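You operate a simulated robot arm through the tools that you are given. There is no shell and no other tool.

You are at the controls of a simulated robot arm. One attempt, no reset.

JOB
Brush the grey cooler clean, then vacuum up the loose dust.
Fine: use the purple brush and put it back; the cooler stays on the mat; the vacuum ends off, on its black tray. Set down upright: purple brush, hand vacuum. What is to be rubbed or washed off counts as gone when no trace of it is left.

It is judged by the outcome, as a careful person would: the job done as asked, and still so three seconds after it is handed in. It fails if anything else is knocked over, pushed out of place, dropped, spilled or broken.

ROBOT AND FRAMES
A 7-joint arm with a two-finger parallel gripper on a trunk, on a base that moves. Base frame: it is fixed to the floor where the robot stands at the start and does not move with it; the origin is under the middle of the robot, x ahead of it, y to its left, z up. Readings come in m, degrees, newtons and seconds.
With the tool pointing down near the work surface it reaches from about 0.1 to 0.54 m from the robot's upright axis, wherever it stands. Its first joint turns from -166.0 to 166.0 degrees. Places, roughly: black tray [4, 0.3, 0.8]; grey cooler [4.25, 0.25, 0.75]; hand vacuum [4, 0.25, 0.75]; loose dust [4.2, 0.1, 0.8]; purple brush [3.75, 0.25, 0.75]; vacuum switch [4, 0.2, 0.8]; white duster [4.25, 0.25, 0.75]. Payload 1.57 kg.
Tool frame: the origin (TCP) lies between the finger pads and is the grasp point; the fingertips stand 0.03 m ahead of it; z points along the fingers, y is the line along which they close. The gripper opens to 0.08 m. The fingers are 0.017 m wide and 0.012 m thick; the gripper's body (0.04 by 0.082 m) begins 0.08 m behind the TCP.
Orientation is that of the tool frame in the base frame, as [roll, pitch, yaw] about the fixed x, y, z axes, in that order (R = Rz(yaw) Ry(pitch) Rx(roll)). With the fingers straight down and closing along the base's y, the tool's x points along the base's -x, its y along +y and its z along -z.

CONTROLS
- The arm moves only by the tool send_rows. Its argument "increments" is a list of rows, each an object of numbers (a shift or turn left out is 0, a gripper value left out holds the last): "dx", "dy", "dz": the shift along the tool's x, y, z in m; "ax", "ay", "az": the turn, a rotation vector about the tool's x, y, z in degrees; "fingers": the finger opening in m, from 0 to 0.08. In form: [{"dx": .., "dy": .., "dz": .., "ax": .., "ay": .., "az": .., "fingers": ..}, ...]. A call has 1 to 20 rows; each row shifts and turns the commanded pose from where the row before left it, along the tool's axes as they then stand. A row lasts 0.2 s, in which the tool goes at most 0.05 m and 8.6 degrees; a call with a longer step from one row to the next is refused whole, and so is a gripper value outside its range. Where a pose cannot be reached the arm comes as near as it can. A force on the tool above 60 N (or 10 N above the force at the start of the call, whichever is more), or a blocked arm, ends the call early, and 0.2 s more pass. The fingers move at their own pace (about 0.072 m/s each) and stop on an object; they squeeze with about 26 N. The grip force told is the motor's: it shows also when the fingers shut on nothing. Time passes only in rows, and 0.2 s behind the last, so rows that do not move let the fingers close. It gives the time, the measured TCP pose, the force on the tool (base axes), the opening and the grip force at its end, in the units of the frame above (readings bear some noise), with the torque about the TCP (base axes, N m) and any sound that the robot's microphone picked up.
- Cameras (640 x 400 px; columns grow to the right, rows downward): "scene" is now at [0.2387, 0.0047, 1.5171]; the picture's right is [-0.03, -1.00, 0.00], its down [-0.76, 0.02, -0.65] and it looks along [0.65, -0.02, -0.76] (base axes); focal length 265 px, centre (320, 200). "wrist" rides on the gripper at [0.072, -0.007, -0.122] in the tool frame; the picture's right is [0.09, 1.00, 0.00], its down [-0.84, 0.08, -0.54] and it looks along [-0.54, 0.05, 0.84] (tool axes); focal length 238 px, centre (320, 200).
- get_image(camera): a new picture of that camera. It takes no simulated time.
- raise_lower(by): slides the trunk up (or, below 0, down) by that many m; the arm and the scene camera ride with it, the base frame stays. It gives what a move gives, with no picture.
- base_move(legs): drives the robot by 1 to 6 legs, each [ahead, left, turn to the left] in m, m and degrees, along the robot's own axes; the way and the turn of a leg run together, so that a leg with both is an arc; at most 1.5 m and 180 degrees a leg. The arm and the cameras ride along, it lands a little off, and it stops where it bumps. It gives what a move gives.
- aim_head(pan, tilt): turns the head with the scene camera to pan (to the left, within 86 degrees either way) and tilt (down, from -29 to 69), counted from straight ahead of the robot. It gives what a move gives.
- probe_pixels(camera, pixels): for up to 12 pixels [column, row] of the newest picture of that camera ("zoom" is the newest enlarged one), the place [x, y, z] in the base frame of the surface seen there, good to about 0.002 m, but the place of the scene camera against the robot may be out by one fixed shift of up to 0.018 m in any direction. It takes no simulated time.
- inspect(camera, box): a new picture of the part [left, top, right, bottom] of that camera's present view, enlarged. It takes no simulated time.
- close_job(): hands the job in; it is judged then, once.

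Leave the gripper open and the arm clear of the work at the hand-in unless told otherwise.

The tools are called after "Call:" as name(argument=value, ...) on one line, values as JSON. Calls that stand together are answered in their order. send_rows: Moves the arm, as the interface text tells. Its arguments: {"type":"object","properties":{"increments":{"type":"array"}},"required":["increments"]} The other tools are called the same way: raise_lower (by) moves the trunk up or down; base_move (legs) drives the base; aim_head (pan, tilt) turns the head that bears the scene camera; get_image (camera) takes a picture; probe_pixels (camera, pixels) gives the place of the surface under pixels of a picture; inspect (camera, box) takes an enlarged picture of a part of a camera's view; close_job () hands the job in.

At the start:

```text
clock: 0.0
eef_pos: [0.3446, 0.1125, 0.949]
tcp_rot: [-180.0, 0.0, 180.0]
wrist_force: [0.2, -0.9, 0.5]
wrist_torque: [0.03, 0.0, 0.0]
grip_width: 0.08
finger_force: 0.0
trunk travel left (down, up): [-0.755, 0.235]
robot x, y, heading: [-0.0026, -0.0011, -0.1]
head pan, tilt (commanded): [-1.8, 49.3]
```

scene: 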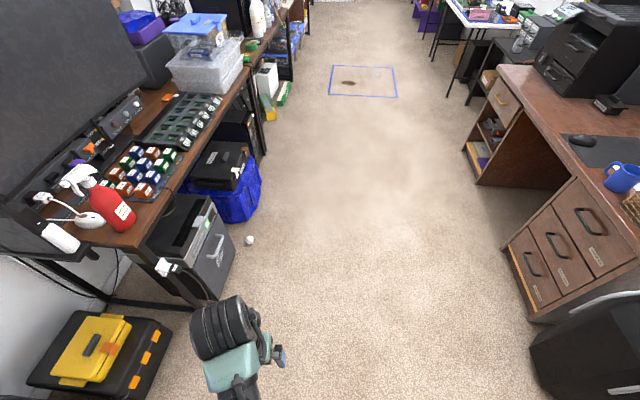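
wrist: 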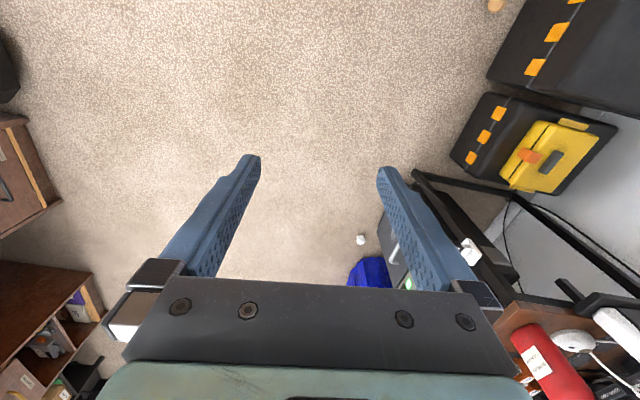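

I see a corridor between two rows of desks; the work is about 4 m ahead. I will tilt the head up to look down the way before driving.

Call:
aim_head(pan=0, tilt=20)

Call:
get_image(camera="scene")

```text
clock: 0.9
eef_pos: [0.344, 0.1122, 0.9504]
tcp_rot: [179.9, 0.1, 179.9]
wrist_force: [-0.6, -0.1, 0.5]
wrist_torque: [0.01, -0.03, -0.01]
grip_width: 0.0801
finger_force: 0.1
trunk travel left (down, up): [-0.755, 0.235]
robot x, y, heading: [0.0034, -0.0006, 0.2]
head pan, tilt (commanded): [0.0, 20.0]
```

```text
taken
```

scene: 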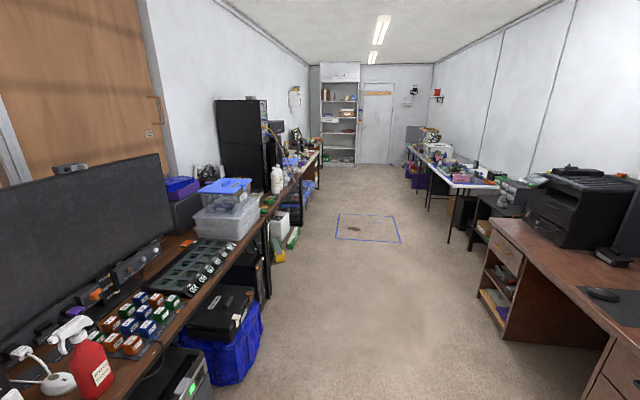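

The corridor runs straight ahead. I will zoom into the region around columns 220-340, where the work spot at x≈4, y≈0.25 should be.

Call:
inspect(camera="scene", box=[200, 80, 360, 240])

Call:
probe_pixels(camera="scene", pixels=[[300, 160], [320, 150], [280, 190], [310, 190], [345, 230], [400, 243], [450, 185], [270, 250], [300, 215], [340, 160], [265, 200], [320, 180]])

```text
2.50 times, centred on (280, 160) of scene
```

zoom: 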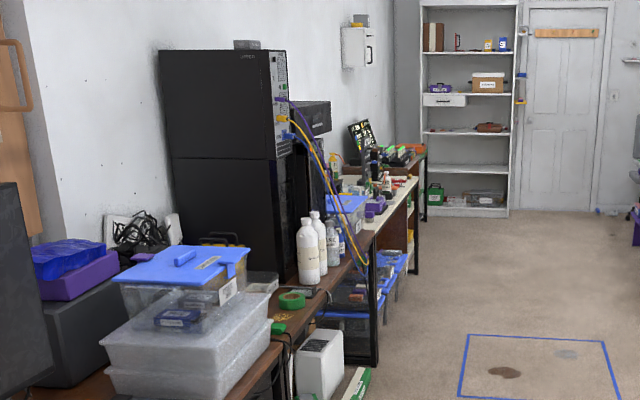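

```text
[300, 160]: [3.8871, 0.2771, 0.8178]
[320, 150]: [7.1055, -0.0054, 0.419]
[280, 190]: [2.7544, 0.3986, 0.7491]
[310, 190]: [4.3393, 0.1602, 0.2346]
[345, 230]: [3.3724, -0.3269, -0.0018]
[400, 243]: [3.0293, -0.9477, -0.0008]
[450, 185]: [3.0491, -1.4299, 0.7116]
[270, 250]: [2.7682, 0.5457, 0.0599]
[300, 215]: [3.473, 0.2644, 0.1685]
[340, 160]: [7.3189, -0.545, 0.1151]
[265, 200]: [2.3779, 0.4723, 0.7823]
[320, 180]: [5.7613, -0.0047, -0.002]
```

The work table is the pale one on the left at x≈3.5–4.5, its front edge near y≈0.15. I'll shift right to y≈-0.4 and drive ahead to about x≈2.8, then look again.

Call:
base_move(legs=[[0.3, -0.4, 0], [1.2, 0, 0], [1.2, 0, 0]])

Call:
aim_head(pan=30, tilt=35)

Call:
get_image(camera="scene")

```text
clock: 15.1
eef_pos: [3.0203, -0.33, 0.9499]
tcp_rot: [-180.0, 0.0, 178.7]
wrist_force: [-0.2, 0.1, -0.1]
wrist_torque: [0.01, 0.01, 0.01]
grip_width: 0.0803
finger_force: 0.0
trunk travel left (down, up): [-0.755, 0.235]
robot x, y, heading: [2.6692, -0.4359, -1.2]
head pan, tilt (commanded): [0.0, 20.0]
```

```text
clock: 16.0
eef_pos: [3.0205, -0.3294, 0.9496]
tcp_rot: [180.0, 0.0, 178.7]
wrist_force: [1.0, 0.0, -0.2]
wrist_torque: [-0.01, 0.01, 0.0]
grip_width: 0.0799
finger_force: 0.0
trunk travel left (down, up): [-0.755, 0.235]
robot x, y, heading: [2.6734, -0.4339, -1.2]
head pan, tilt (commanded): [30.0, 35.0]
```

```text
taken
```

scene: 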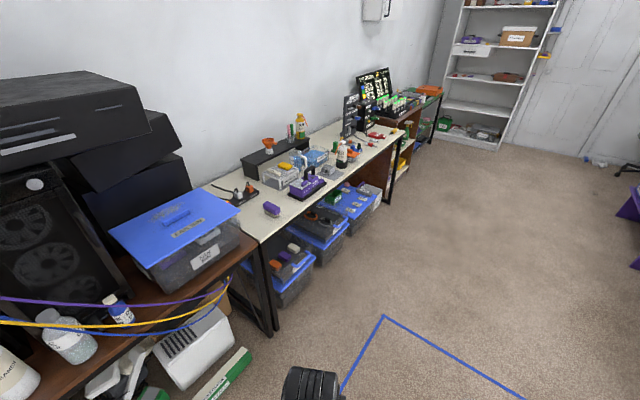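

I see the pale work table at columns 210–400. I'll zoom in on it and probe a few points on it.

Call:
inspect(camera="scene", box=[200, 100, 420, 240])

Call:
probe_pixels(camera="scene", pixels=[[272, 209], [310, 186], [340, 152], [262, 240], [400, 140], [240, 193], [329, 170], [215, 200], [275, 335], [300, 280]])

```text
2.86 times, centred on (310, 170) of scene
```

zoom: 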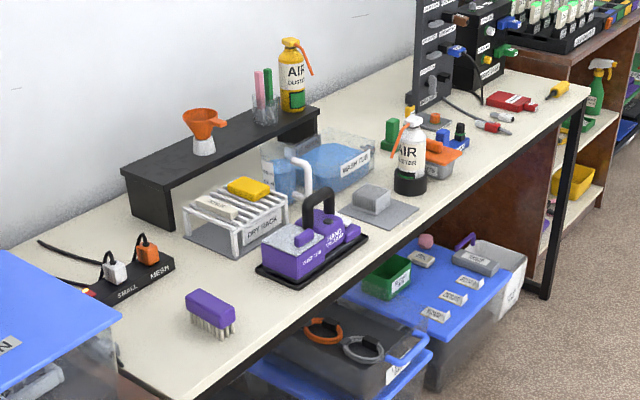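

```text
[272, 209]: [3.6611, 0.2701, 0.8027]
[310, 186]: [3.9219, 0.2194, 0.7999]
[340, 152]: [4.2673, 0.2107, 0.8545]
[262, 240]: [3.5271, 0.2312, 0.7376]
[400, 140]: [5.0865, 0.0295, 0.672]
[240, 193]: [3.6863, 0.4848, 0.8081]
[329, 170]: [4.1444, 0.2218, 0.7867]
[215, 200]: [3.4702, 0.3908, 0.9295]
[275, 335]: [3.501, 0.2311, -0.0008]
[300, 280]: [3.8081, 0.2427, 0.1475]
```

The table carries the purple brush (front left), the purple hand vacuum on its black tray, a small grey cooler block on a grey mat, a dish rack, and tall bottles. I'll raise the trunk for clearance, drive alongside to about x≈3.95, y≈-0.45, then turn left to face the table.

Call:
raise_lower(by=0.2)

Call:
base_move(legs=[[1.28, -0.02, 0], [0, 0, 91]])

Call:
aim_head(pan=0, tilt=45)

Call:
get_image(camera="scene")

```text
clock: 18.2
eef_pos: [3.0203, -0.3298, 1.1507]
tcp_rot: [-179.9, -0.1, 178.7]
wrist_force: [0.3, 0.9, -0.7]
wrist_torque: [0.03, 0.02, 0.03]
grip_width: 0.0802
finger_force: 0.1
trunk travel left (down, up): [-0.955, 0.035]
robot x, y, heading: [2.6697, -0.4348, -1.3]
head pan, tilt (commanded): [30.0, 35.0]
```

```text
clock: 28.5
eef_pos: [3.8537, -0.1273, 1.1496]
tcp_rot: [-180.0, 0.0, -90.4]
wrist_force: [0.4, 0.5, 1.4]
wrist_torque: [-0.01, -0.01, 0.04]
grip_width: 0.08
finger_force: 0.1
trunk travel left (down, up): [-0.955, 0.035]
robot x, y, heading: [3.9648, -0.4761, 89.8]
head pan, tilt (commanded): [30.0, 35.0]
```

```text
clock: 29.5
eef_pos: [3.8536, -0.1277, 1.1496]
tcp_rot: [-180.0, -0.1, -90.4]
wrist_force: [-0.3, -0.3, -1.0]
wrist_torque: [0.0, -0.01, 0.05]
grip_width: 0.0799
finger_force: 0.0
trunk travel left (down, up): [-0.955, 0.035]
robot x, y, heading: [3.9624, -0.4714, 89.6]
head pan, tilt (commanded): [0.0, 45.0]
```

```text
taken
```

scene: 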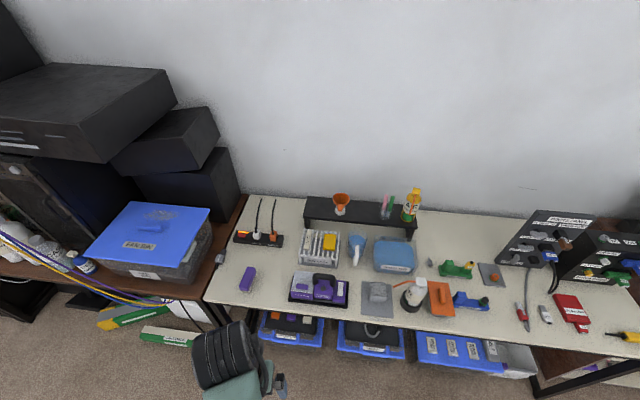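

Now I face the table. I'll zoom on the work area at columns 210–450, rows 220–340.

Call:
inspect(camera="scene", box=[220, 225, 440, 345])

Call:
probe_pixels(camera="scene", pixels=[[248, 278], [320, 278], [320, 300], [377, 292], [362, 312], [390, 310], [340, 315], [410, 285], [210, 300], [500, 330], [290, 318], [280, 290]])

```text
2.91 times, centred on (330, 285) of scene
```

zoom: 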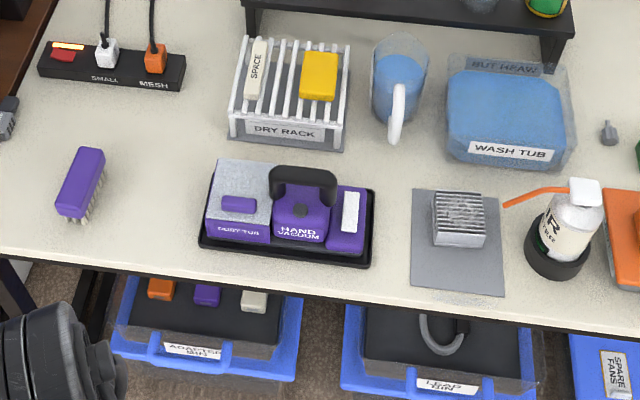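

```text
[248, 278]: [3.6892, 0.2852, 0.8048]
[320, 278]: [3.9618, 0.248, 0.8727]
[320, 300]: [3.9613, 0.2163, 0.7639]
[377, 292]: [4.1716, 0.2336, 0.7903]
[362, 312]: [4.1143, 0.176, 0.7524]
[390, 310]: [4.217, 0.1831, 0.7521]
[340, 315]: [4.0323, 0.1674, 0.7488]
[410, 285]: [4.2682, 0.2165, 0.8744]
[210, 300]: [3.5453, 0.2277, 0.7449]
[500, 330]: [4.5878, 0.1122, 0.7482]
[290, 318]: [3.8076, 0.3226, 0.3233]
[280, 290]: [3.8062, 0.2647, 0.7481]
```

I'll zoom more closely at the cooler on the mat and at the vacuum.

Call:
inspect(camera="scene", box=[355, 270, 425, 330])

Call:
inspect(camera="scene", box=[280, 270, 360, 325])

Call:
inspect(camera="scene", box=[225, 255, 275, 310])

Call:
get_image(camera="wrist")

```text
6.67 times, centred on (390, 300) of scene
```

zoom: 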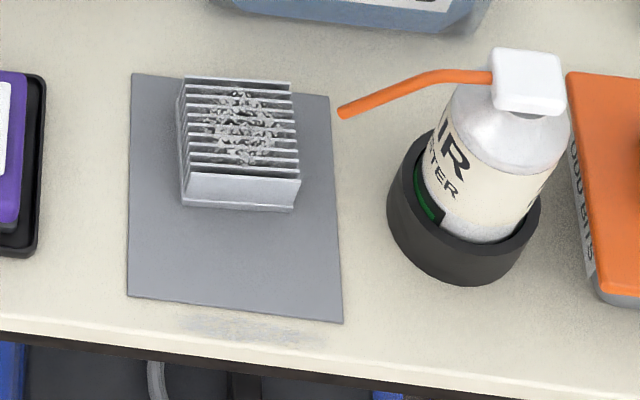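

```text
7.27 times, centred on (320, 298) of scene
```

zoom: 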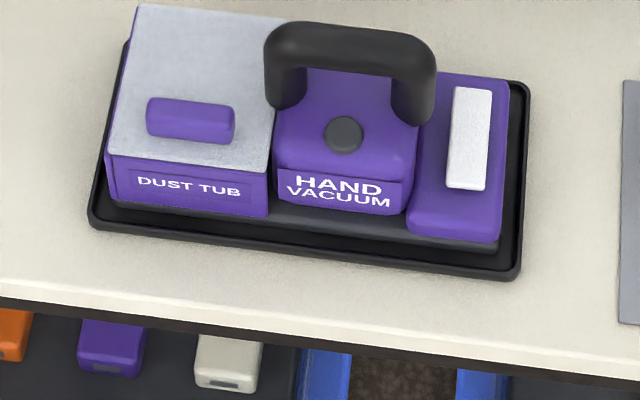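

```text
7.27 times, centred on (250, 282) of scene
```

zoom: 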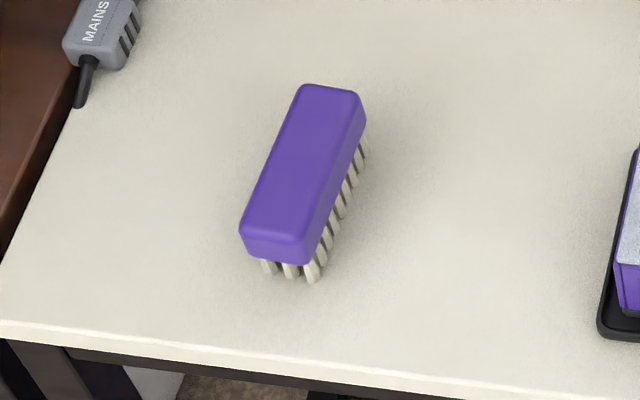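

```text
taken
```

wrist: 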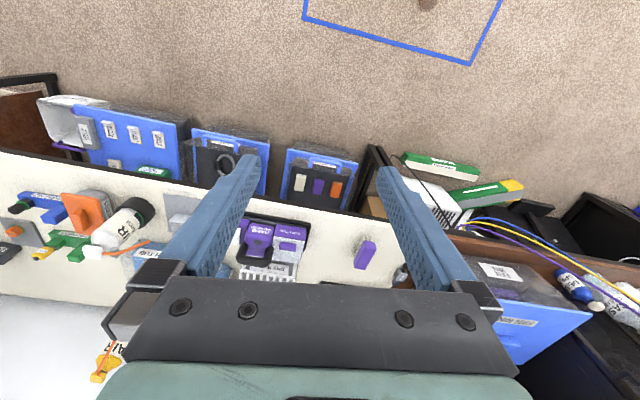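

The cooler's fins run left–right with dust clumps on top; a patch of loose dust lies on the table just in front of the mat. The white air duster's orange straw leans toward the mat. I'll probe points on these: first the cooler view.

Call:
inspect(camera="scene", box=[355, 270, 425, 330])

Call:
probe_pixels(camera="zoom", pixels=[[188, 80], [290, 84], [187, 172], [298, 182], [240, 125], [134, 76], [326, 98], [132, 294], [340, 320], [185, 322], [310, 335], [345, 112]])

Call:
probe_pixels(camera="zoom", pixels=[[187, 205], [294, 210], [240, 325], [400, 90], [525, 60], [500, 180], [392, 210], [460, 280], [60, 330], [245, 160], [215, 105], [270, 125]])

```text
6.67 times, centred on (390, 300) of scene
```

zoom: 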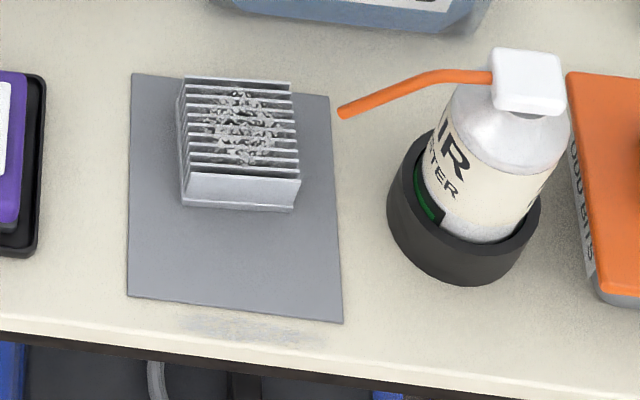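

```text
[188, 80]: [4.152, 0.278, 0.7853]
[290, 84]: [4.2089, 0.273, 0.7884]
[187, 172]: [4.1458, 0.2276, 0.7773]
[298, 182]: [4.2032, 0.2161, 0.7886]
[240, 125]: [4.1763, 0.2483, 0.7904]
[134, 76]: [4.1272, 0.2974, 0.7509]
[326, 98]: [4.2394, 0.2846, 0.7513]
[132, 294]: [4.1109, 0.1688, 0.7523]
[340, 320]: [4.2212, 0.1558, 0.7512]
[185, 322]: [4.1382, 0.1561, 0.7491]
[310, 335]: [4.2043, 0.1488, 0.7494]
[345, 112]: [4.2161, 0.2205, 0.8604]
```

```text
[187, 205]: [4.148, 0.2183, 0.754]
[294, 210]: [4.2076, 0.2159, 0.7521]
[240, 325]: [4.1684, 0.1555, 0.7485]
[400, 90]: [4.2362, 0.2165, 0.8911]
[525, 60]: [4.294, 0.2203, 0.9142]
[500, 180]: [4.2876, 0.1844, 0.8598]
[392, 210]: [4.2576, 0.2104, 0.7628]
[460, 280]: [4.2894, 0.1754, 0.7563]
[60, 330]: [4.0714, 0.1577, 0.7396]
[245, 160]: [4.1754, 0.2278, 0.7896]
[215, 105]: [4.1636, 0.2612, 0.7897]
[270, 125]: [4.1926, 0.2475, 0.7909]
```

The cooler block spans about x 4.148–4.208, y 0.215–0.277, top z≈0.79; the loose dust lies around (4.17, 0.155, 0.749). The straw tip is at about (4.216, 0.22, 0.86). Now I'll tilt the head down to see how close the base can come to the table and the bins beneath it.

Call:
aim_head(pan=0, tilt=69)

Call:
get_image(camera="scene")

```text
clock: 30.4
eef_pos: [3.8534, -0.1275, 1.1495]
tcp_rot: [179.9, 0.0, -90.4]
wrist_force: [0.2, 0.6, -0.1]
wrist_torque: [-0.01, 0.0, -0.02]
grip_width: 0.0804
finger_force: 0.1
trunk travel left (down, up): [-0.955, 0.035]
robot x, y, heading: [3.9631, -0.472, 89.8]
head pan, tilt (commanded): [0.0, 68.8]
```

```text
taken
```

scene: 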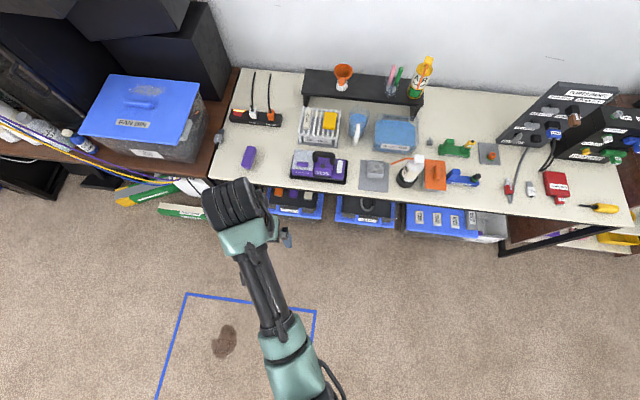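

I'll probe the fronts of the bins and the table edge in this view to learn the clearance.

Call:
probe_pixels(camera="scene", pixels=[[295, 217], [300, 205], [367, 225], [440, 232], [440, 236], [295, 200], [400, 198], [490, 215], [320, 184], [300, 235], [380, 350], [215, 183]])

```text
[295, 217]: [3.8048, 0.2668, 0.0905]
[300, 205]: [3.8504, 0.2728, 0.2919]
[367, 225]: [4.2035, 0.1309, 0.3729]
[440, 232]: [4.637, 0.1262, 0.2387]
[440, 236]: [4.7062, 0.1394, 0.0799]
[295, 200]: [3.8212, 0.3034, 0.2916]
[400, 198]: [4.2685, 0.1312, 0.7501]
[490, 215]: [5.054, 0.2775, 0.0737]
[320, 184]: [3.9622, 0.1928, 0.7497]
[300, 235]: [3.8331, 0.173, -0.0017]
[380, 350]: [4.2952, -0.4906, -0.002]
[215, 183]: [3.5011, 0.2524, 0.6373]
```

The table edge runs y≈0.17 at x=3.96 to 0.13 at x=4.27, with bin fronts not further out than the edge. I'll creep forward 0.25 m to y≈-0.22, then check.

Call:
base_move(legs=[[0.25, 0.05, 0]])

Call:
aim_head(pan=0, tilt=60)

Call:
get_image(camera="scene")

Call:
get_image(camera="wrist")

```text
clock: 32.2
eef_pos: [3.8055, 0.1282, 1.1504]
tcp_rot: [179.9, 0.1, -90.3]
wrist_force: [-0.1, -0.2, -0.5]
wrist_torque: [0.03, -0.01, 0.0]
grip_width: 0.0801
finger_force: 0.1
trunk travel left (down, up): [-0.955, 0.035]
robot x, y, heading: [3.9176, -0.2141, 89.7]
head pan, tilt (commanded): [0.0, 68.8]
```

```text
clock: 32.9
eef_pos: [3.8055, 0.1295, 1.1496]
tcp_rot: [179.9, 0.0, -90.5]
wrist_force: [-0.1, -0.8, 0.4]
wrist_torque: [0.01, 0.04, 0.0]
grip_width: 0.0799
finger_force: 0.1
trunk travel left (down, up): [-0.955, 0.035]
robot x, y, heading: [3.9159, -0.2189, 89.3]
head pan, tilt (commanded): [0.0, 60.0]
```

```text
taken
```

scene: 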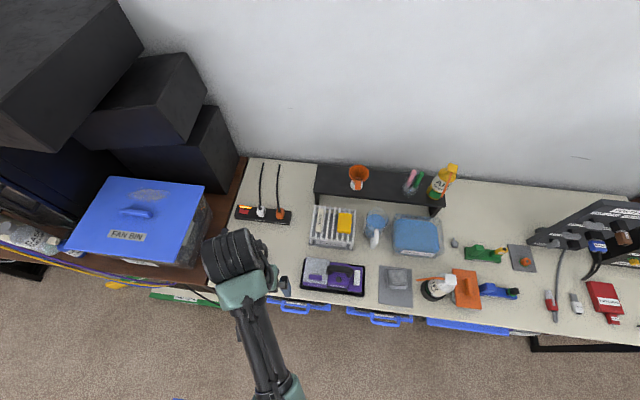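

```text
taken
```

wrist: 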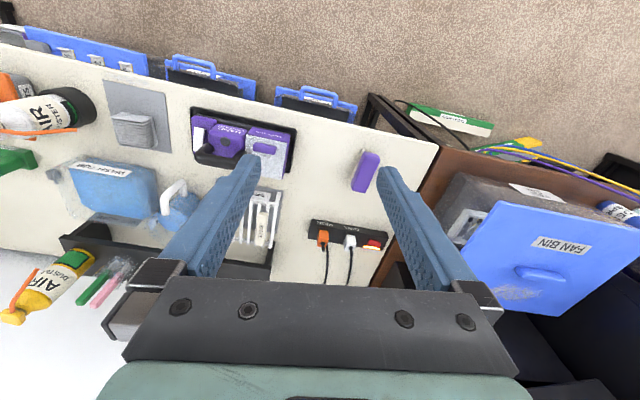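

No bump. Now I'll zoom with the wrist camera, whose place is exact, on the brush (at (366,172)) and probe it.

Call:
inspect(camera="wrist", box=[330, 140, 410, 200])

Call:
probe_pixels(camera="wrist", pixels=[[365, 172], [371, 156], [358, 188], [135, 130], [220, 130], [200, 135], [265, 147], [225, 145]])

Call:
inspect(camera="scene", box=[280, 240, 420, 320])

```text
6.67 times, centred on (370, 170) of wrist
```

zoom: 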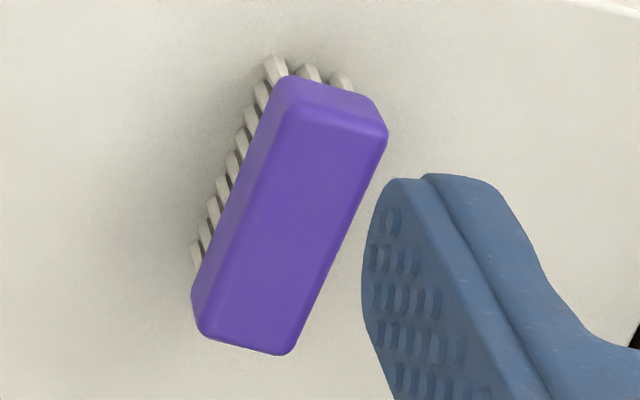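

```text
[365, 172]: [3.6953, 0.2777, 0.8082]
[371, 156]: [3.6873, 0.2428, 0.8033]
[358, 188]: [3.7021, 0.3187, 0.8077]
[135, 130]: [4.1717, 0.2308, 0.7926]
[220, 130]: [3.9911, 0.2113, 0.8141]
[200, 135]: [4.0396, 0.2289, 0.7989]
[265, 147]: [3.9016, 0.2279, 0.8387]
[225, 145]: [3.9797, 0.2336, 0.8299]
```

```text
4.57 times, centred on (350, 280) of scene
```

zoom: 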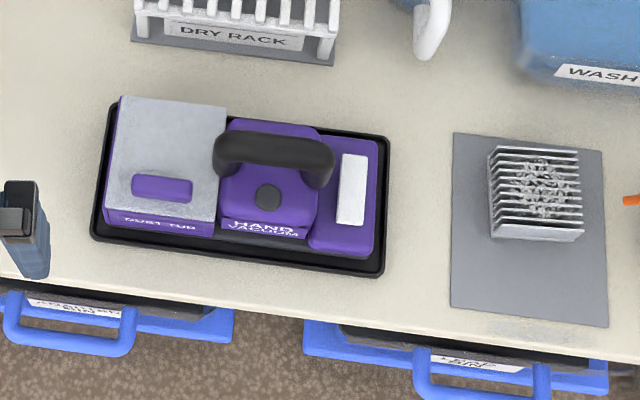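

Next I'll probe the brush's corners in a wrist zoom and take similar readings of the vacuum from the scene zoom.

Call:
probe_pixels(camera="zoom", pixels=[[268, 195], [225, 145], [325, 160], [275, 150], [160, 185], [350, 190], [360, 140], [120, 100], [390, 140], [95, 235], [382, 270], [120, 215]])

Call:
inspect(camera="wrist", box=[330, 140, 410, 200])

Call:
probe_pixels(camera="zoom", pixels=[[300, 115], [378, 140], [210, 325], [285, 345], [275, 70], [195, 260], [290, 230], [340, 240], [250, 220], [100, 100], [340, 85]])

```text
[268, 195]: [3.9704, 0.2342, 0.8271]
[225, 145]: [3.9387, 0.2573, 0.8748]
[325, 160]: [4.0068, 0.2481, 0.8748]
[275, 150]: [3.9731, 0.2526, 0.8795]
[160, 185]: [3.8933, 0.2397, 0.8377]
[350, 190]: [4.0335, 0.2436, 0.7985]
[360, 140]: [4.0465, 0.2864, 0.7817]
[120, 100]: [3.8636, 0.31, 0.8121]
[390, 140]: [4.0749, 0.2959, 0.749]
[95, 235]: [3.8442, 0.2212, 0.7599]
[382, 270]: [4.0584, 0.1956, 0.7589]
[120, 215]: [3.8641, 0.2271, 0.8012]
```

```text
6.67 times, centred on (370, 170) of wrist
```

zoom: 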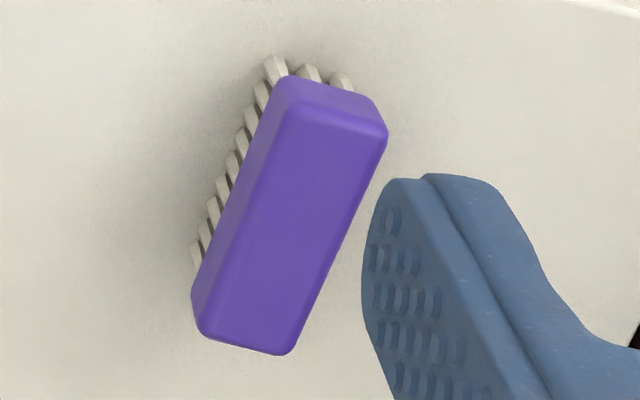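

```text
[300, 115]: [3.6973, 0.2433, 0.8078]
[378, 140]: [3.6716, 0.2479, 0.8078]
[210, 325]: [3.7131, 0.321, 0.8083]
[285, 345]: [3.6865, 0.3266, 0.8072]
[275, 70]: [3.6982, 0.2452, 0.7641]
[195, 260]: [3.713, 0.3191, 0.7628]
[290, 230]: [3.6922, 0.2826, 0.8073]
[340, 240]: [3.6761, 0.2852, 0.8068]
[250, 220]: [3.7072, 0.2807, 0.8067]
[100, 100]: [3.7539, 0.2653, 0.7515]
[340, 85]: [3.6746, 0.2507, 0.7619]
```

The brush's top is at z≈0.808, centred at about (3.692, 0.285), long axis tilted ~11° from base y; the table is at z≈0.7515 by the wrist camera. I'll shift the base left by 0.13 m so the brush is in reach, then lower the trunk 0.2.

Call:
base_move(legs=[[0, 0.13, 0]])

Call:
raise_lower(by=-0.15)

Call:
get_image(camera="wrist")

Call:
get_image(camera="scene")

```text
clock: 34.2
eef_pos: [3.6794, 0.1301, 1.15]
tcp_rot: [180.0, 0.0, -90.4]
wrist_force: [1.1, 0.1, 0.6]
wrist_torque: [0.01, 0.0, 0.02]
grip_width: 0.08
finger_force: 0.2
trunk travel left (down, up): [-0.955, 0.035]
robot x, y, heading: [3.7864, -0.2167, 89.4]
head pan, tilt (commanded): [0.0, 60.0]
```

```text
clock: 35.9
eef_pos: [3.6794, 0.1293, 0.9995]
tcp_rot: [-180.0, 0.0, -90.4]
wrist_force: [0.0, -0.2, -0.1]
wrist_torque: [0.01, 0.01, 0.01]
grip_width: 0.08
finger_force: 0.1
trunk travel left (down, up): [-0.805, 0.185]
robot x, y, heading: [3.7853, -0.2193, 89.5]
head pan, tilt (commanded): [0.0, 60.0]
```

```text
taken
```

wrist: 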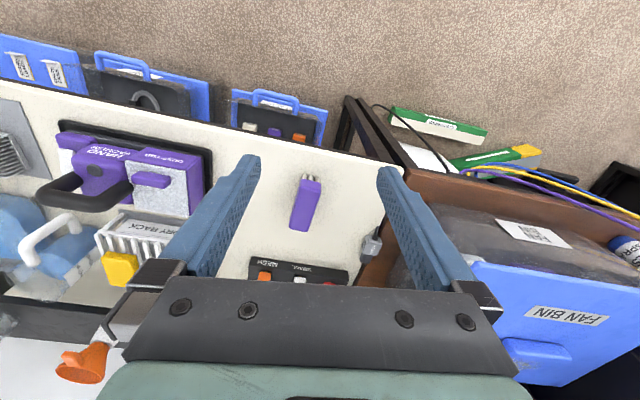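

```text
taken
```

scene: 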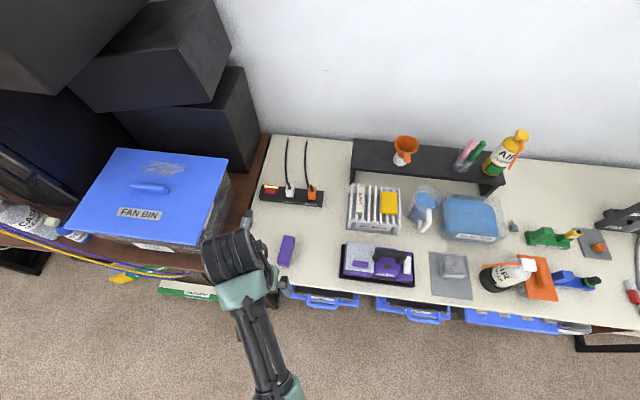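

The brush is at (306,204) in the wrist view. I'll re-probe its corners in a zoom, plus the fan bin's near corner in the scene view to keep clear of it.

Call:
probe_pixels(camera="scene", pixels=[[228, 160], [212, 255], [205, 270], [286, 240], [280, 265]])

Call:
inspect(camera="wrist", box=[260, 160, 356, 240])

```text
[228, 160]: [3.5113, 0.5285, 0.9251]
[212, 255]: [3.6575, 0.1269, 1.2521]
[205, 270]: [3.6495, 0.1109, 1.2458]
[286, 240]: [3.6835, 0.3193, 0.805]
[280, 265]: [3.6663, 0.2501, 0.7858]
```

```text
5.00 times, centred on (308, 200) of wrist
```

zoom: 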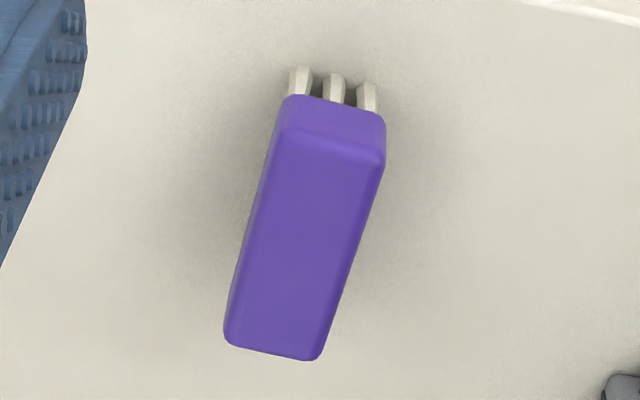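

Call:
probe_pixels(camera="zoom", pixels=[[290, 140], [375, 165], [230, 335], [315, 350], [300, 100], [376, 115], [300, 125], [370, 140], [300, 240], [265, 230], [340, 245], [335, 98]])

```text
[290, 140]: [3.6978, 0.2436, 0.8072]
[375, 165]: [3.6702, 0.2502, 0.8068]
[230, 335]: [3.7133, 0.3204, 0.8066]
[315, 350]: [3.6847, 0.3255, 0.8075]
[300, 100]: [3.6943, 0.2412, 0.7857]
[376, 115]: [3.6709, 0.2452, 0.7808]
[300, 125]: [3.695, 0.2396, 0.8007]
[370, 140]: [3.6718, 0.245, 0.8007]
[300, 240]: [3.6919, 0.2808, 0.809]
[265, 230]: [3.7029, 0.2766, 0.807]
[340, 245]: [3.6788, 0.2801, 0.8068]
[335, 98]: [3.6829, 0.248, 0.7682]
```

Body of the brush spans z 0.78–0.8075, about 0.03 wide, centre (3.6915, 0.2849), long axis yaw ≈78.8°. I'll turn the tool 10.8° so the fingers close across it, and move above it to z≈0.95.

Call:
send_rows(increments=[{"az": 5.4, "fingers": 0.08}, {"az": 5.4}, {"dx": -0.0388, "dy": 0.0046, "dz": 0.0125}, {"dx": -0.0388, "dy": 0.0046, "dz": 0.0125}, {"dx": -0.0388, "dy": 0.0046, "dz": 0.0125}, {"dx": -0.0388, "dy": 0.0046, "dz": 0.0125}, {}])

Call:
get_image(camera="wrist")

```text
clock: 37.5
eef_pos: [3.6952, 0.2841, 0.9491]
tcp_rot: [179.9, 0.1, -101.2]
wrist_force: [0.1, 0.3, -0.4]
wrist_torque: [0.03, -0.01, 0.01]
grip_width: 0.08
finger_force: 0.0
trunk travel left (down, up): [-0.805, 0.185]
robot x, y, heading: [3.7907, -0.2189, 90.0]
head pan, tilt (commanded): [0.0, 60.0]
```

```text
taken
```

wrist: 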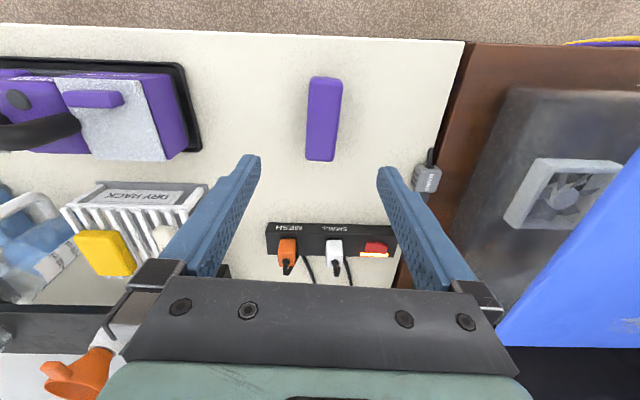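

The brush now lies at cols 306–342, rows 77–161 of the wrist view, nearly between the fingers. I'll zoom and probe it to fine-tune the centring.

Call:
inspect(camera="wrist", box=[272, 70, 368, 170])

Call:
probe_pixels(camera="wrist", pixels=[[311, 86], [340, 86], [308, 158], [332, 158], [324, 120], [322, 110], [330, 77]])

```text
4.00 times, centred on (320, 120) of wrist
```

zoom: 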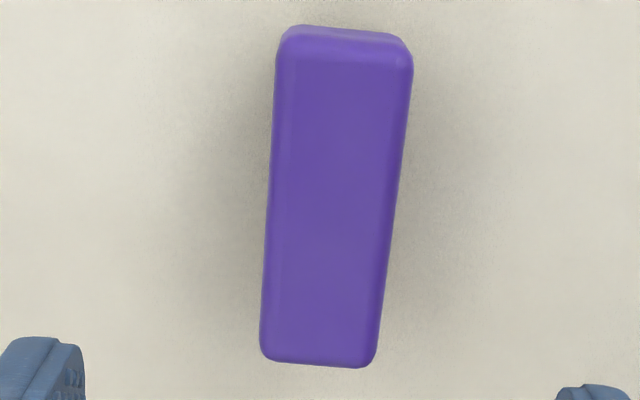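

```text
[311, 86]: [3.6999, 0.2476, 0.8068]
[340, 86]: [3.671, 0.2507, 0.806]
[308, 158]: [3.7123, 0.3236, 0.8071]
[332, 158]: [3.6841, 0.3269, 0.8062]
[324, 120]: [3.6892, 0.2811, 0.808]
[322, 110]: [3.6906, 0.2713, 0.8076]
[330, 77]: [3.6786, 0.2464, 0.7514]
```

The brush centre sits about 2 mm toward tool +y from the tool axis. I'll correct that and go down to TCP z≈0.80, then close the fingers.

Call:
send_rows(increments=[{"dy": 0.0022, "dz": 0.03}, {"dz": 0.04}, {"dz": 0.04}, {"dz": 0.025}, {"dz": 0.014}, {}])

Call:
get_image(camera="wrist")

```text
clock: 38.9
eef_pos: [3.6898, 0.2832, 0.8047]
tcp_rot: [179.9, 0.2, -101.2]
wrist_force: [0.3, 0.5, -0.2]
wrist_torque: [-0.03, -0.02, 0.01]
grip_width: 0.0802
finger_force: 0.0
out of reach, approached as far as the arm can: row 5
trunk travel left (down, up): [-0.805, 0.185]
robot x, y, heading: [3.7838, -0.2184, 89.5]
head pan, tilt (commanded): [0.0, 60.0]
```

```text
taken
```

wrist: 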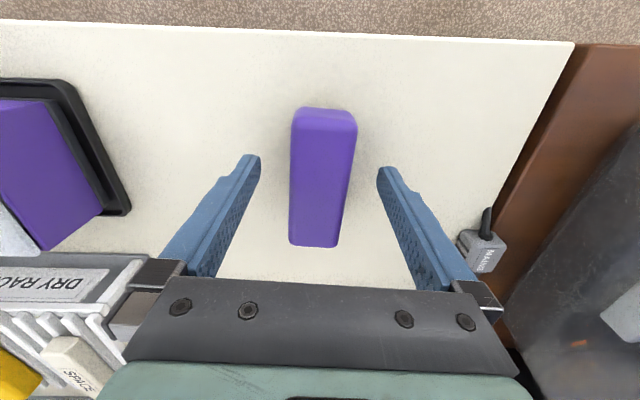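

The arm stopped 4 mm short at z≈0.805 (reach limit with this trunk height). I'll lower the trunk 4 mm and then close the fingers on the brush.

Call:
raise_lower(by=-0.004)

Call:
send_rows(increments=[{"fingers": 0.0}, {}, {}, {}, {}])

Call:
get_image(camera="wrist")

```text
clock: 39.5
eef_pos: [3.6912, 0.2829, 0.8002]
tcp_rot: [180.0, 0.0, -101.2]
wrist_force: [0.4, -0.2, 0.9]
wrist_torque: [0.01, 0.01, -0.01]
grip_width: 0.08
finger_force: 0.1
trunk travel left (down, up): [-0.801, 0.189]
robot x, y, heading: [3.7866, -0.2197, 89.5]
head pan, tilt (commanded): [0.0, 60.0]
```

```text
clock: 40.7
eef_pos: [3.6907, 0.2826, 0.8003]
tcp_rot: [-180.0, 0.1, -101.3]
wrist_force: [0.4, 0.3, 0.3]
wrist_torque: [0.01, -0.02, -0.01]
grip_width: 0.0355
finger_force: 26.0
trunk travel left (down, up): [-0.801, 0.189]
robot x, y, heading: [3.7889, -0.218, 89.5]
head pan, tilt (commanded): [0.0, 60.0]
```

```text
taken
```

wrist: 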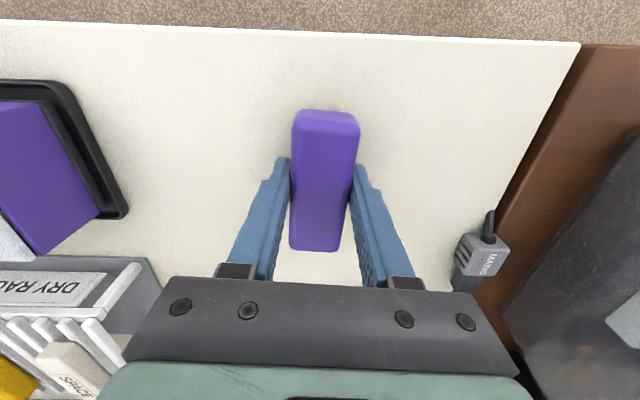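

Gripped (opening 0.0355 m, 26 N). Bristle tips are 0.049 m below the TCP; the place to return it to is TCP (3.691, 0.283, 0.800), yaw -101.3. I'll lift with the trunk by 0.18 and drive right to stand in front of the cooler.

Call:
raise_lower(by=0.18)

Call:
base_move(legs=[[0, -0.33, 0]])

Call:
get_image(camera="scene")

Call:
get_image(camera="wrist")

```text
clock: 42.7
eef_pos: [3.6906, 0.2823, 0.9807]
tcp_rot: [180.0, 0.0, -101.1]
wrist_force: [-0.3, 0.4, -1.1]
wrist_torque: [-0.02, 0.01, 0.0]
grip_width: 0.0355
finger_force: 26.2
trunk travel left (down, up): [-0.981, 0.009]
robot x, y, heading: [3.7909, -0.2143, 89.6]
head pan, tilt (commanded): [0.0, 60.0]
```

```text
clock: 44.9
eef_pos: [4.0178, 0.2807, 0.9802]
tcp_rot: [179.9, 0.0, -100.9]
wrist_force: [-1.4, 0.4, -1.1]
wrist_torque: [0.0, 0.01, 0.01]
grip_width: 0.0354
finger_force: 25.9
trunk travel left (down, up): [-0.981, 0.009]
robot x, y, heading: [4.1213, -0.2169, 89.9]
head pan, tilt (commanded): [0.0, 60.0]
```

```text
taken
```

scene: 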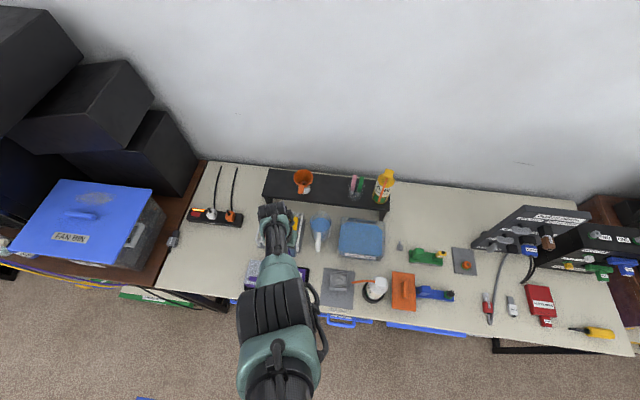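

```text
taken
```

wrist: 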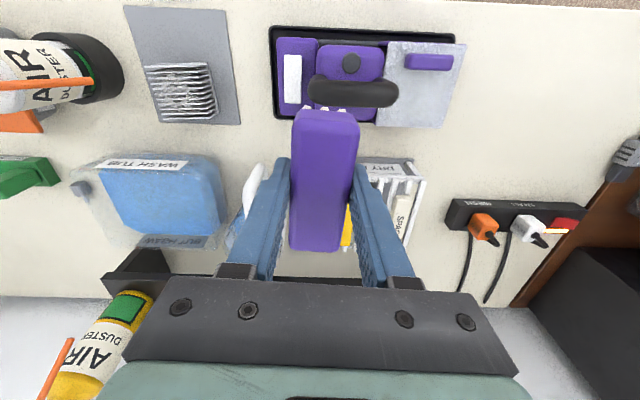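

The brush is held over the table at z≈0.98. The wrist camera now sees the cooler at (182,90) and the duster's straw at (60,85). I'll zoom there and probe.

Call:
inspect(camera="wrist", box=[80, 0, 260, 130])

Call:
probe_pixels(camera="zoom", pixels=[[235, 232], [460, 225], [270, 430], [480, 400], [360, 320], [150, 30], [560, 440], [350, 440], [290, 240], [430, 370], [55, 290], [20, 300]])

Call:
probe_pixels(camera="wrist", pixels=[[93, 83], [70, 84], [40, 85], [10, 86], [60, 75], [122, 70], [80, 100], [60, 36], [150, 67], [207, 65], [160, 118], [213, 112]])

```text
3.08 times, centred on (170, 65) of wrist
```

zoom: 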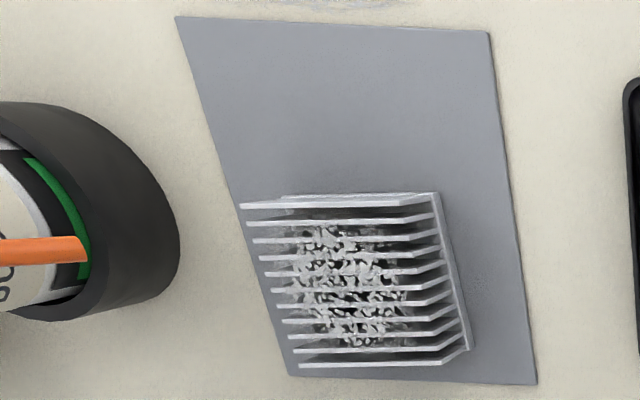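

```text
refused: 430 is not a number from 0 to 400
```

```text
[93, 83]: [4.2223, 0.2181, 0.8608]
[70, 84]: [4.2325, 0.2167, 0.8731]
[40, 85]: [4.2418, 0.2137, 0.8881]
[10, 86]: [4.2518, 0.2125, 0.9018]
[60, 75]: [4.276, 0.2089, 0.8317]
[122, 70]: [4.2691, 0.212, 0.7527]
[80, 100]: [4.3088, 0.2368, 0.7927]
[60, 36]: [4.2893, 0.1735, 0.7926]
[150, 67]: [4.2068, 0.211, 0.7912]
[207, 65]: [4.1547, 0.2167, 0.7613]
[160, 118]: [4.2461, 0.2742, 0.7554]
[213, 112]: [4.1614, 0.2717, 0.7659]
```

The dust covers the fin tops (and between fins). I'll probe the top corners of the fins and dust extents in this zoom.

Call:
probe_pixels(camera="zoom", pixels=[[245, 206], [400, 205], [303, 365], [440, 362], [345, 280], [325, 235], [400, 300], [360, 340], [290, 290], [435, 196], [465, 345], [535, 380]])

Call:
probe_pixels(camera="zoom", pixels=[[180, 18], [488, 34], [290, 372], [300, 320], [420, 330], [280, 255], [395, 240], [330, 300], [260, 260], [330, 3], [380, 5], [290, 5]])

```text
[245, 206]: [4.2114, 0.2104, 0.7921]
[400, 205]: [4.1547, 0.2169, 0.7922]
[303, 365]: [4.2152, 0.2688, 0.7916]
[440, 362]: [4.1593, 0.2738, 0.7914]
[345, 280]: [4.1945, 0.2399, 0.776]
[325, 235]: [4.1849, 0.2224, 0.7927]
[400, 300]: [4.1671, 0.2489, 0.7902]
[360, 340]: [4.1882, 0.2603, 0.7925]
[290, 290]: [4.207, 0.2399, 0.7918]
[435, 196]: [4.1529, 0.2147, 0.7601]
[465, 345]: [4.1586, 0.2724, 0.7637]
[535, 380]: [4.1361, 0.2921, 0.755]
```

```text
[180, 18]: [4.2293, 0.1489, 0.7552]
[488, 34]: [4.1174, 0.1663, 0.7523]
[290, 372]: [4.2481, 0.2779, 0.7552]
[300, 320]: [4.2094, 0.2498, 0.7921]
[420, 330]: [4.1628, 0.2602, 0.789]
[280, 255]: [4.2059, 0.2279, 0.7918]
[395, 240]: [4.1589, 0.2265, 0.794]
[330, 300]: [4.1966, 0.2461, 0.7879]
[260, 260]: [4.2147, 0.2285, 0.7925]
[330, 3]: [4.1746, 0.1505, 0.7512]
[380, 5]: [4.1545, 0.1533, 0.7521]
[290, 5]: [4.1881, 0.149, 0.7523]
```

The cooler top is at z≈0.792, centre ≈(4.185, 0.2425), fins pointing about -6.5°; the straw tip is at (4.222, 0.218, 0.861). I'll turn the tool to yaw ≈-96.5 (brush across the fins) and move it over the cooler at present height.

Call:
send_rows(increments=[{"az": -4.4}, {"dx": 0.0048, "dy": -0.0426}, {"dx": 0.0048, "dy": -0.0426}, {"dx": 0.0048, "dy": -0.0426}, {"dx": 0.0048, "dy": -0.0426}, {}, {}])

Call:
get_image(camera="wrist")

Call:
get_image(camera="scene")

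```text
clock: 46.5
eef_pos: [4.1848, 0.2408, 0.9829]
tcp_rot: [180.0, 0.0, -96.6]
wrist_force: [0.4, 0.4, 0.1]
wrist_torque: [-0.01, 0.03, -0.02]
grip_width: 0.0353
finger_force: 25.5
trunk travel left (down, up): [-0.981, 0.009]
robot x, y, heading: [4.1204, -0.2192, 89.7]
head pan, tilt (commanded): [0.0, 60.0]
```

```text
taken
```

wrist: 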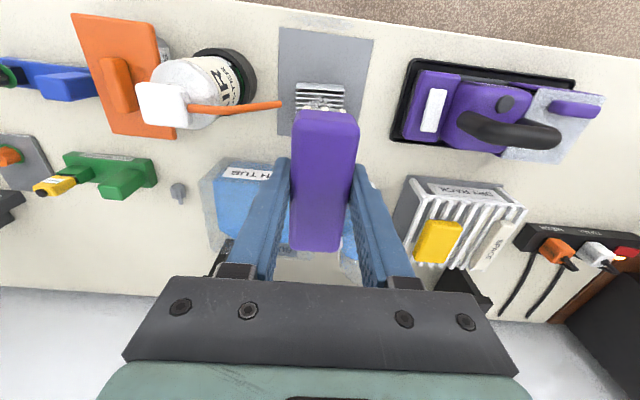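

```text
taken
```

scene: 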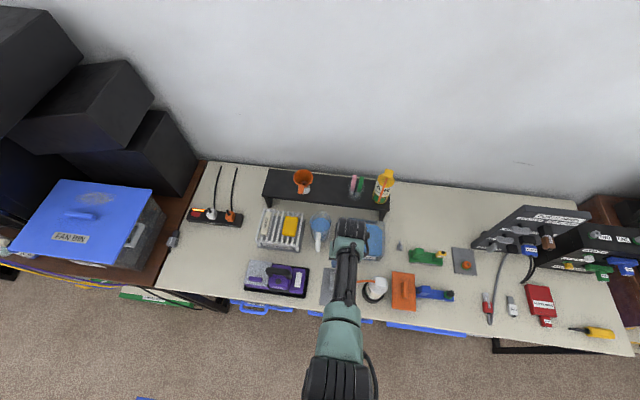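

Brush is above the cooler. I'll lower the trunk 0.1 m (bristles to z≈0.83) and look again.

Call:
raise_lower(by=-0.1)

Call:
get_image(camera="wrist")

```text
clock: 47.8
eef_pos: [4.1848, 0.2404, 0.8811]
tcp_rot: [-180.0, 0.0, -96.4]
wrist_force: [-0.5, 0.2, -0.9]
wrist_torque: [-0.02, -0.01, 0.01]
grip_width: 0.0352
finger_force: 25.4
trunk travel left (down, up): [-0.881, 0.109]
robot x, y, heading: [4.1213, -0.2185, 89.9]
head pan, tilt (commanded): [0.0, 60.0]
```

```text
taken
```

wrist: 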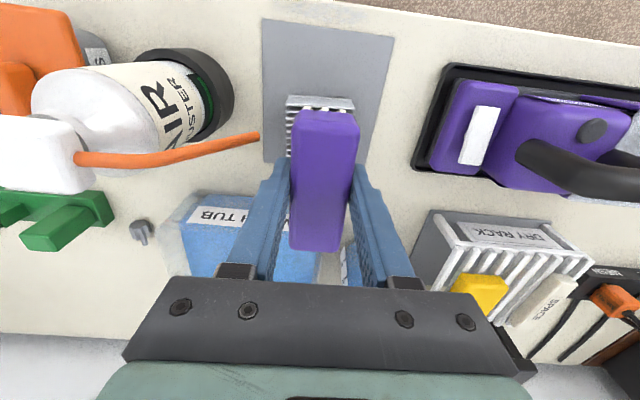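

The straw passes to the left of the left finger with ~9 mm clearance. I'll shift 3 mm away from it and descend slowly to just above the fin tops, then 1 mm steps to feel contact.

Call:
send_rows(increments=[{"dx": -0.003, "dz": 0.015}, {"dz": 0.015}, {"dz": 0.006}, {}])

Call:
send_rows(increments=[{"dz": 0.001}, {"dz": 0.001}, {"dz": 0.001}, {}])

Call:
get_image(camera="wrist")

```text
clock: 48.8
eef_pos: [4.1841, 0.244, 0.8469]
tcp_rot: [-180.0, 0.0, -96.5]
wrist_force: [-0.3, -0.5, -0.9]
wrist_torque: [0.0, -0.01, -0.02]
grip_width: 0.0355
finger_force: 26.2
trunk travel left (down, up): [-0.881, 0.109]
robot x, y, heading: [4.1202, -0.2172, 90.0]
head pan, tilt (commanded): [0.0, 60.0]
```

```text
clock: 49.8
eef_pos: [4.1857, 0.2432, 0.8425]
tcp_rot: [-180.0, 0.0, -96.5]
wrist_force: [-0.2, -0.5, 0.3]
wrist_torque: [-0.01, 0.0, -0.05]
grip_width: 0.0354
finger_force: 25.8
trunk travel left (down, up): [-0.881, 0.109]
robot x, y, heading: [4.1204, -0.2157, 90.0]
head pan, tilt (commanded): [0.0, 60.0]
```

```text
taken
```

wrist: 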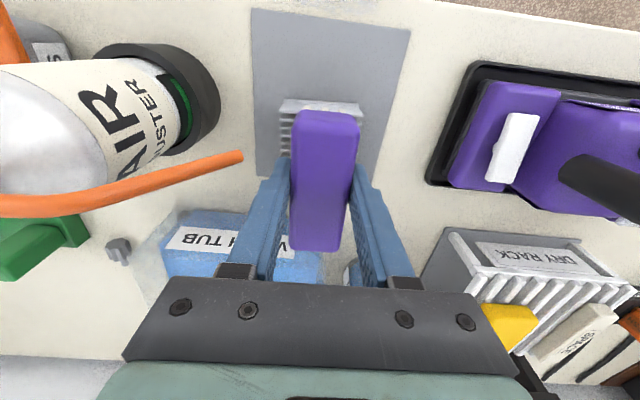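

No contact force yet at z≈0.8425. I'll take further 0.5–1 mm steps down.

Call:
send_rows(increments=[{"dz": 0.001}, {}])

Call:
send_rows(increments=[{"dz": 0.001}, {}])

Call:
send_rows(increments=[{"dz": 0.001}, {}])

```text
clock: 50.4
eef_pos: [4.1861, 0.2439, 0.8425]
tcp_rot: [179.9, 0.1, -96.5]
wrist_force: [-0.6, -0.7, -0.6]
wrist_torque: [0.0, 0.02, -0.02]
grip_width: 0.0357
finger_force: 26.3
trunk travel left (down, up): [-0.881, 0.109]
robot x, y, heading: [4.1176, -0.2208, 89.9]
head pan, tilt (commanded): [0.0, 60.0]
```

```text
clock: 51.0
eef_pos: [4.1855, 0.2441, 0.8417]
tcp_rot: [-180.0, 0.0, -96.5]
wrist_force: [-0.8, -0.7, 0.0]
wrist_torque: [0.01, 0.0, 0.0]
grip_width: 0.0357
finger_force: 26.1
trunk travel left (down, up): [-0.881, 0.109]
robot x, y, heading: [4.1219, -0.2171, 89.6]
head pan, tilt (commanded): [0.0, 60.0]
```

```text
clock: 51.6
eef_pos: [4.1849, 0.2442, 0.8415]
tcp_rot: [-180.0, 0.1, -96.5]
wrist_force: [0.7, -0.8, 6.4]
wrist_torque: [-0.14, 0.0, 0.02]
grip_width: 0.0356
finger_force: 26.3
trunk travel left (down, up): [-0.881, 0.109]
robot x, y, heading: [4.1227, -0.2153, 89.6]
head pan, tilt (commanded): [0.0, 60.0]
```

Contact: 6.4 N upward at z≈0.8415. I'll brush along the fins with small strokes: first +x 16 mm, back 32 mm, forth, and check the force.

Call:
send_rows(increments=[{"dy": -0.008}, {"dy": -0.008}, {"dy": 0.008}, {"dy": 0.008}, {"dy": 0.008}, {"dy": 0.008}, {"dy": -0.008}, {"dy": -0.008}, {}])

Call:
get_image(camera="wrist")

Call:
inspect(camera="scene", box=[290, 250, 410, 330])

```text
clock: 53.6
eef_pos: [4.1848, 0.2445, 0.8412]
tcp_rot: [-179.9, 0.1, -96.5]
wrist_force: [-4.2, 0.7, 13.8]
wrist_torque: [-0.16, 0.25, -0.04]
grip_width: 0.0355
finger_force: 25.8
trunk travel left (down, up): [-0.881, 0.109]
robot x, y, heading: [4.1197, -0.2159, 89.9]
head pan, tilt (commanded): [0.0, 60.0]
```

```text
taken
```

wrist: 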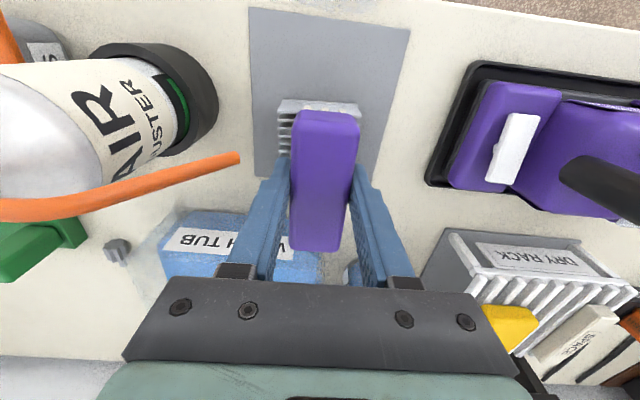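

```text
5.00 times, centred on (350, 290) of scene
```

zoom: 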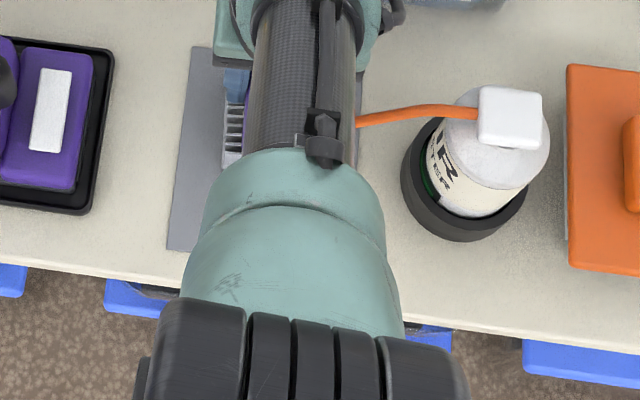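

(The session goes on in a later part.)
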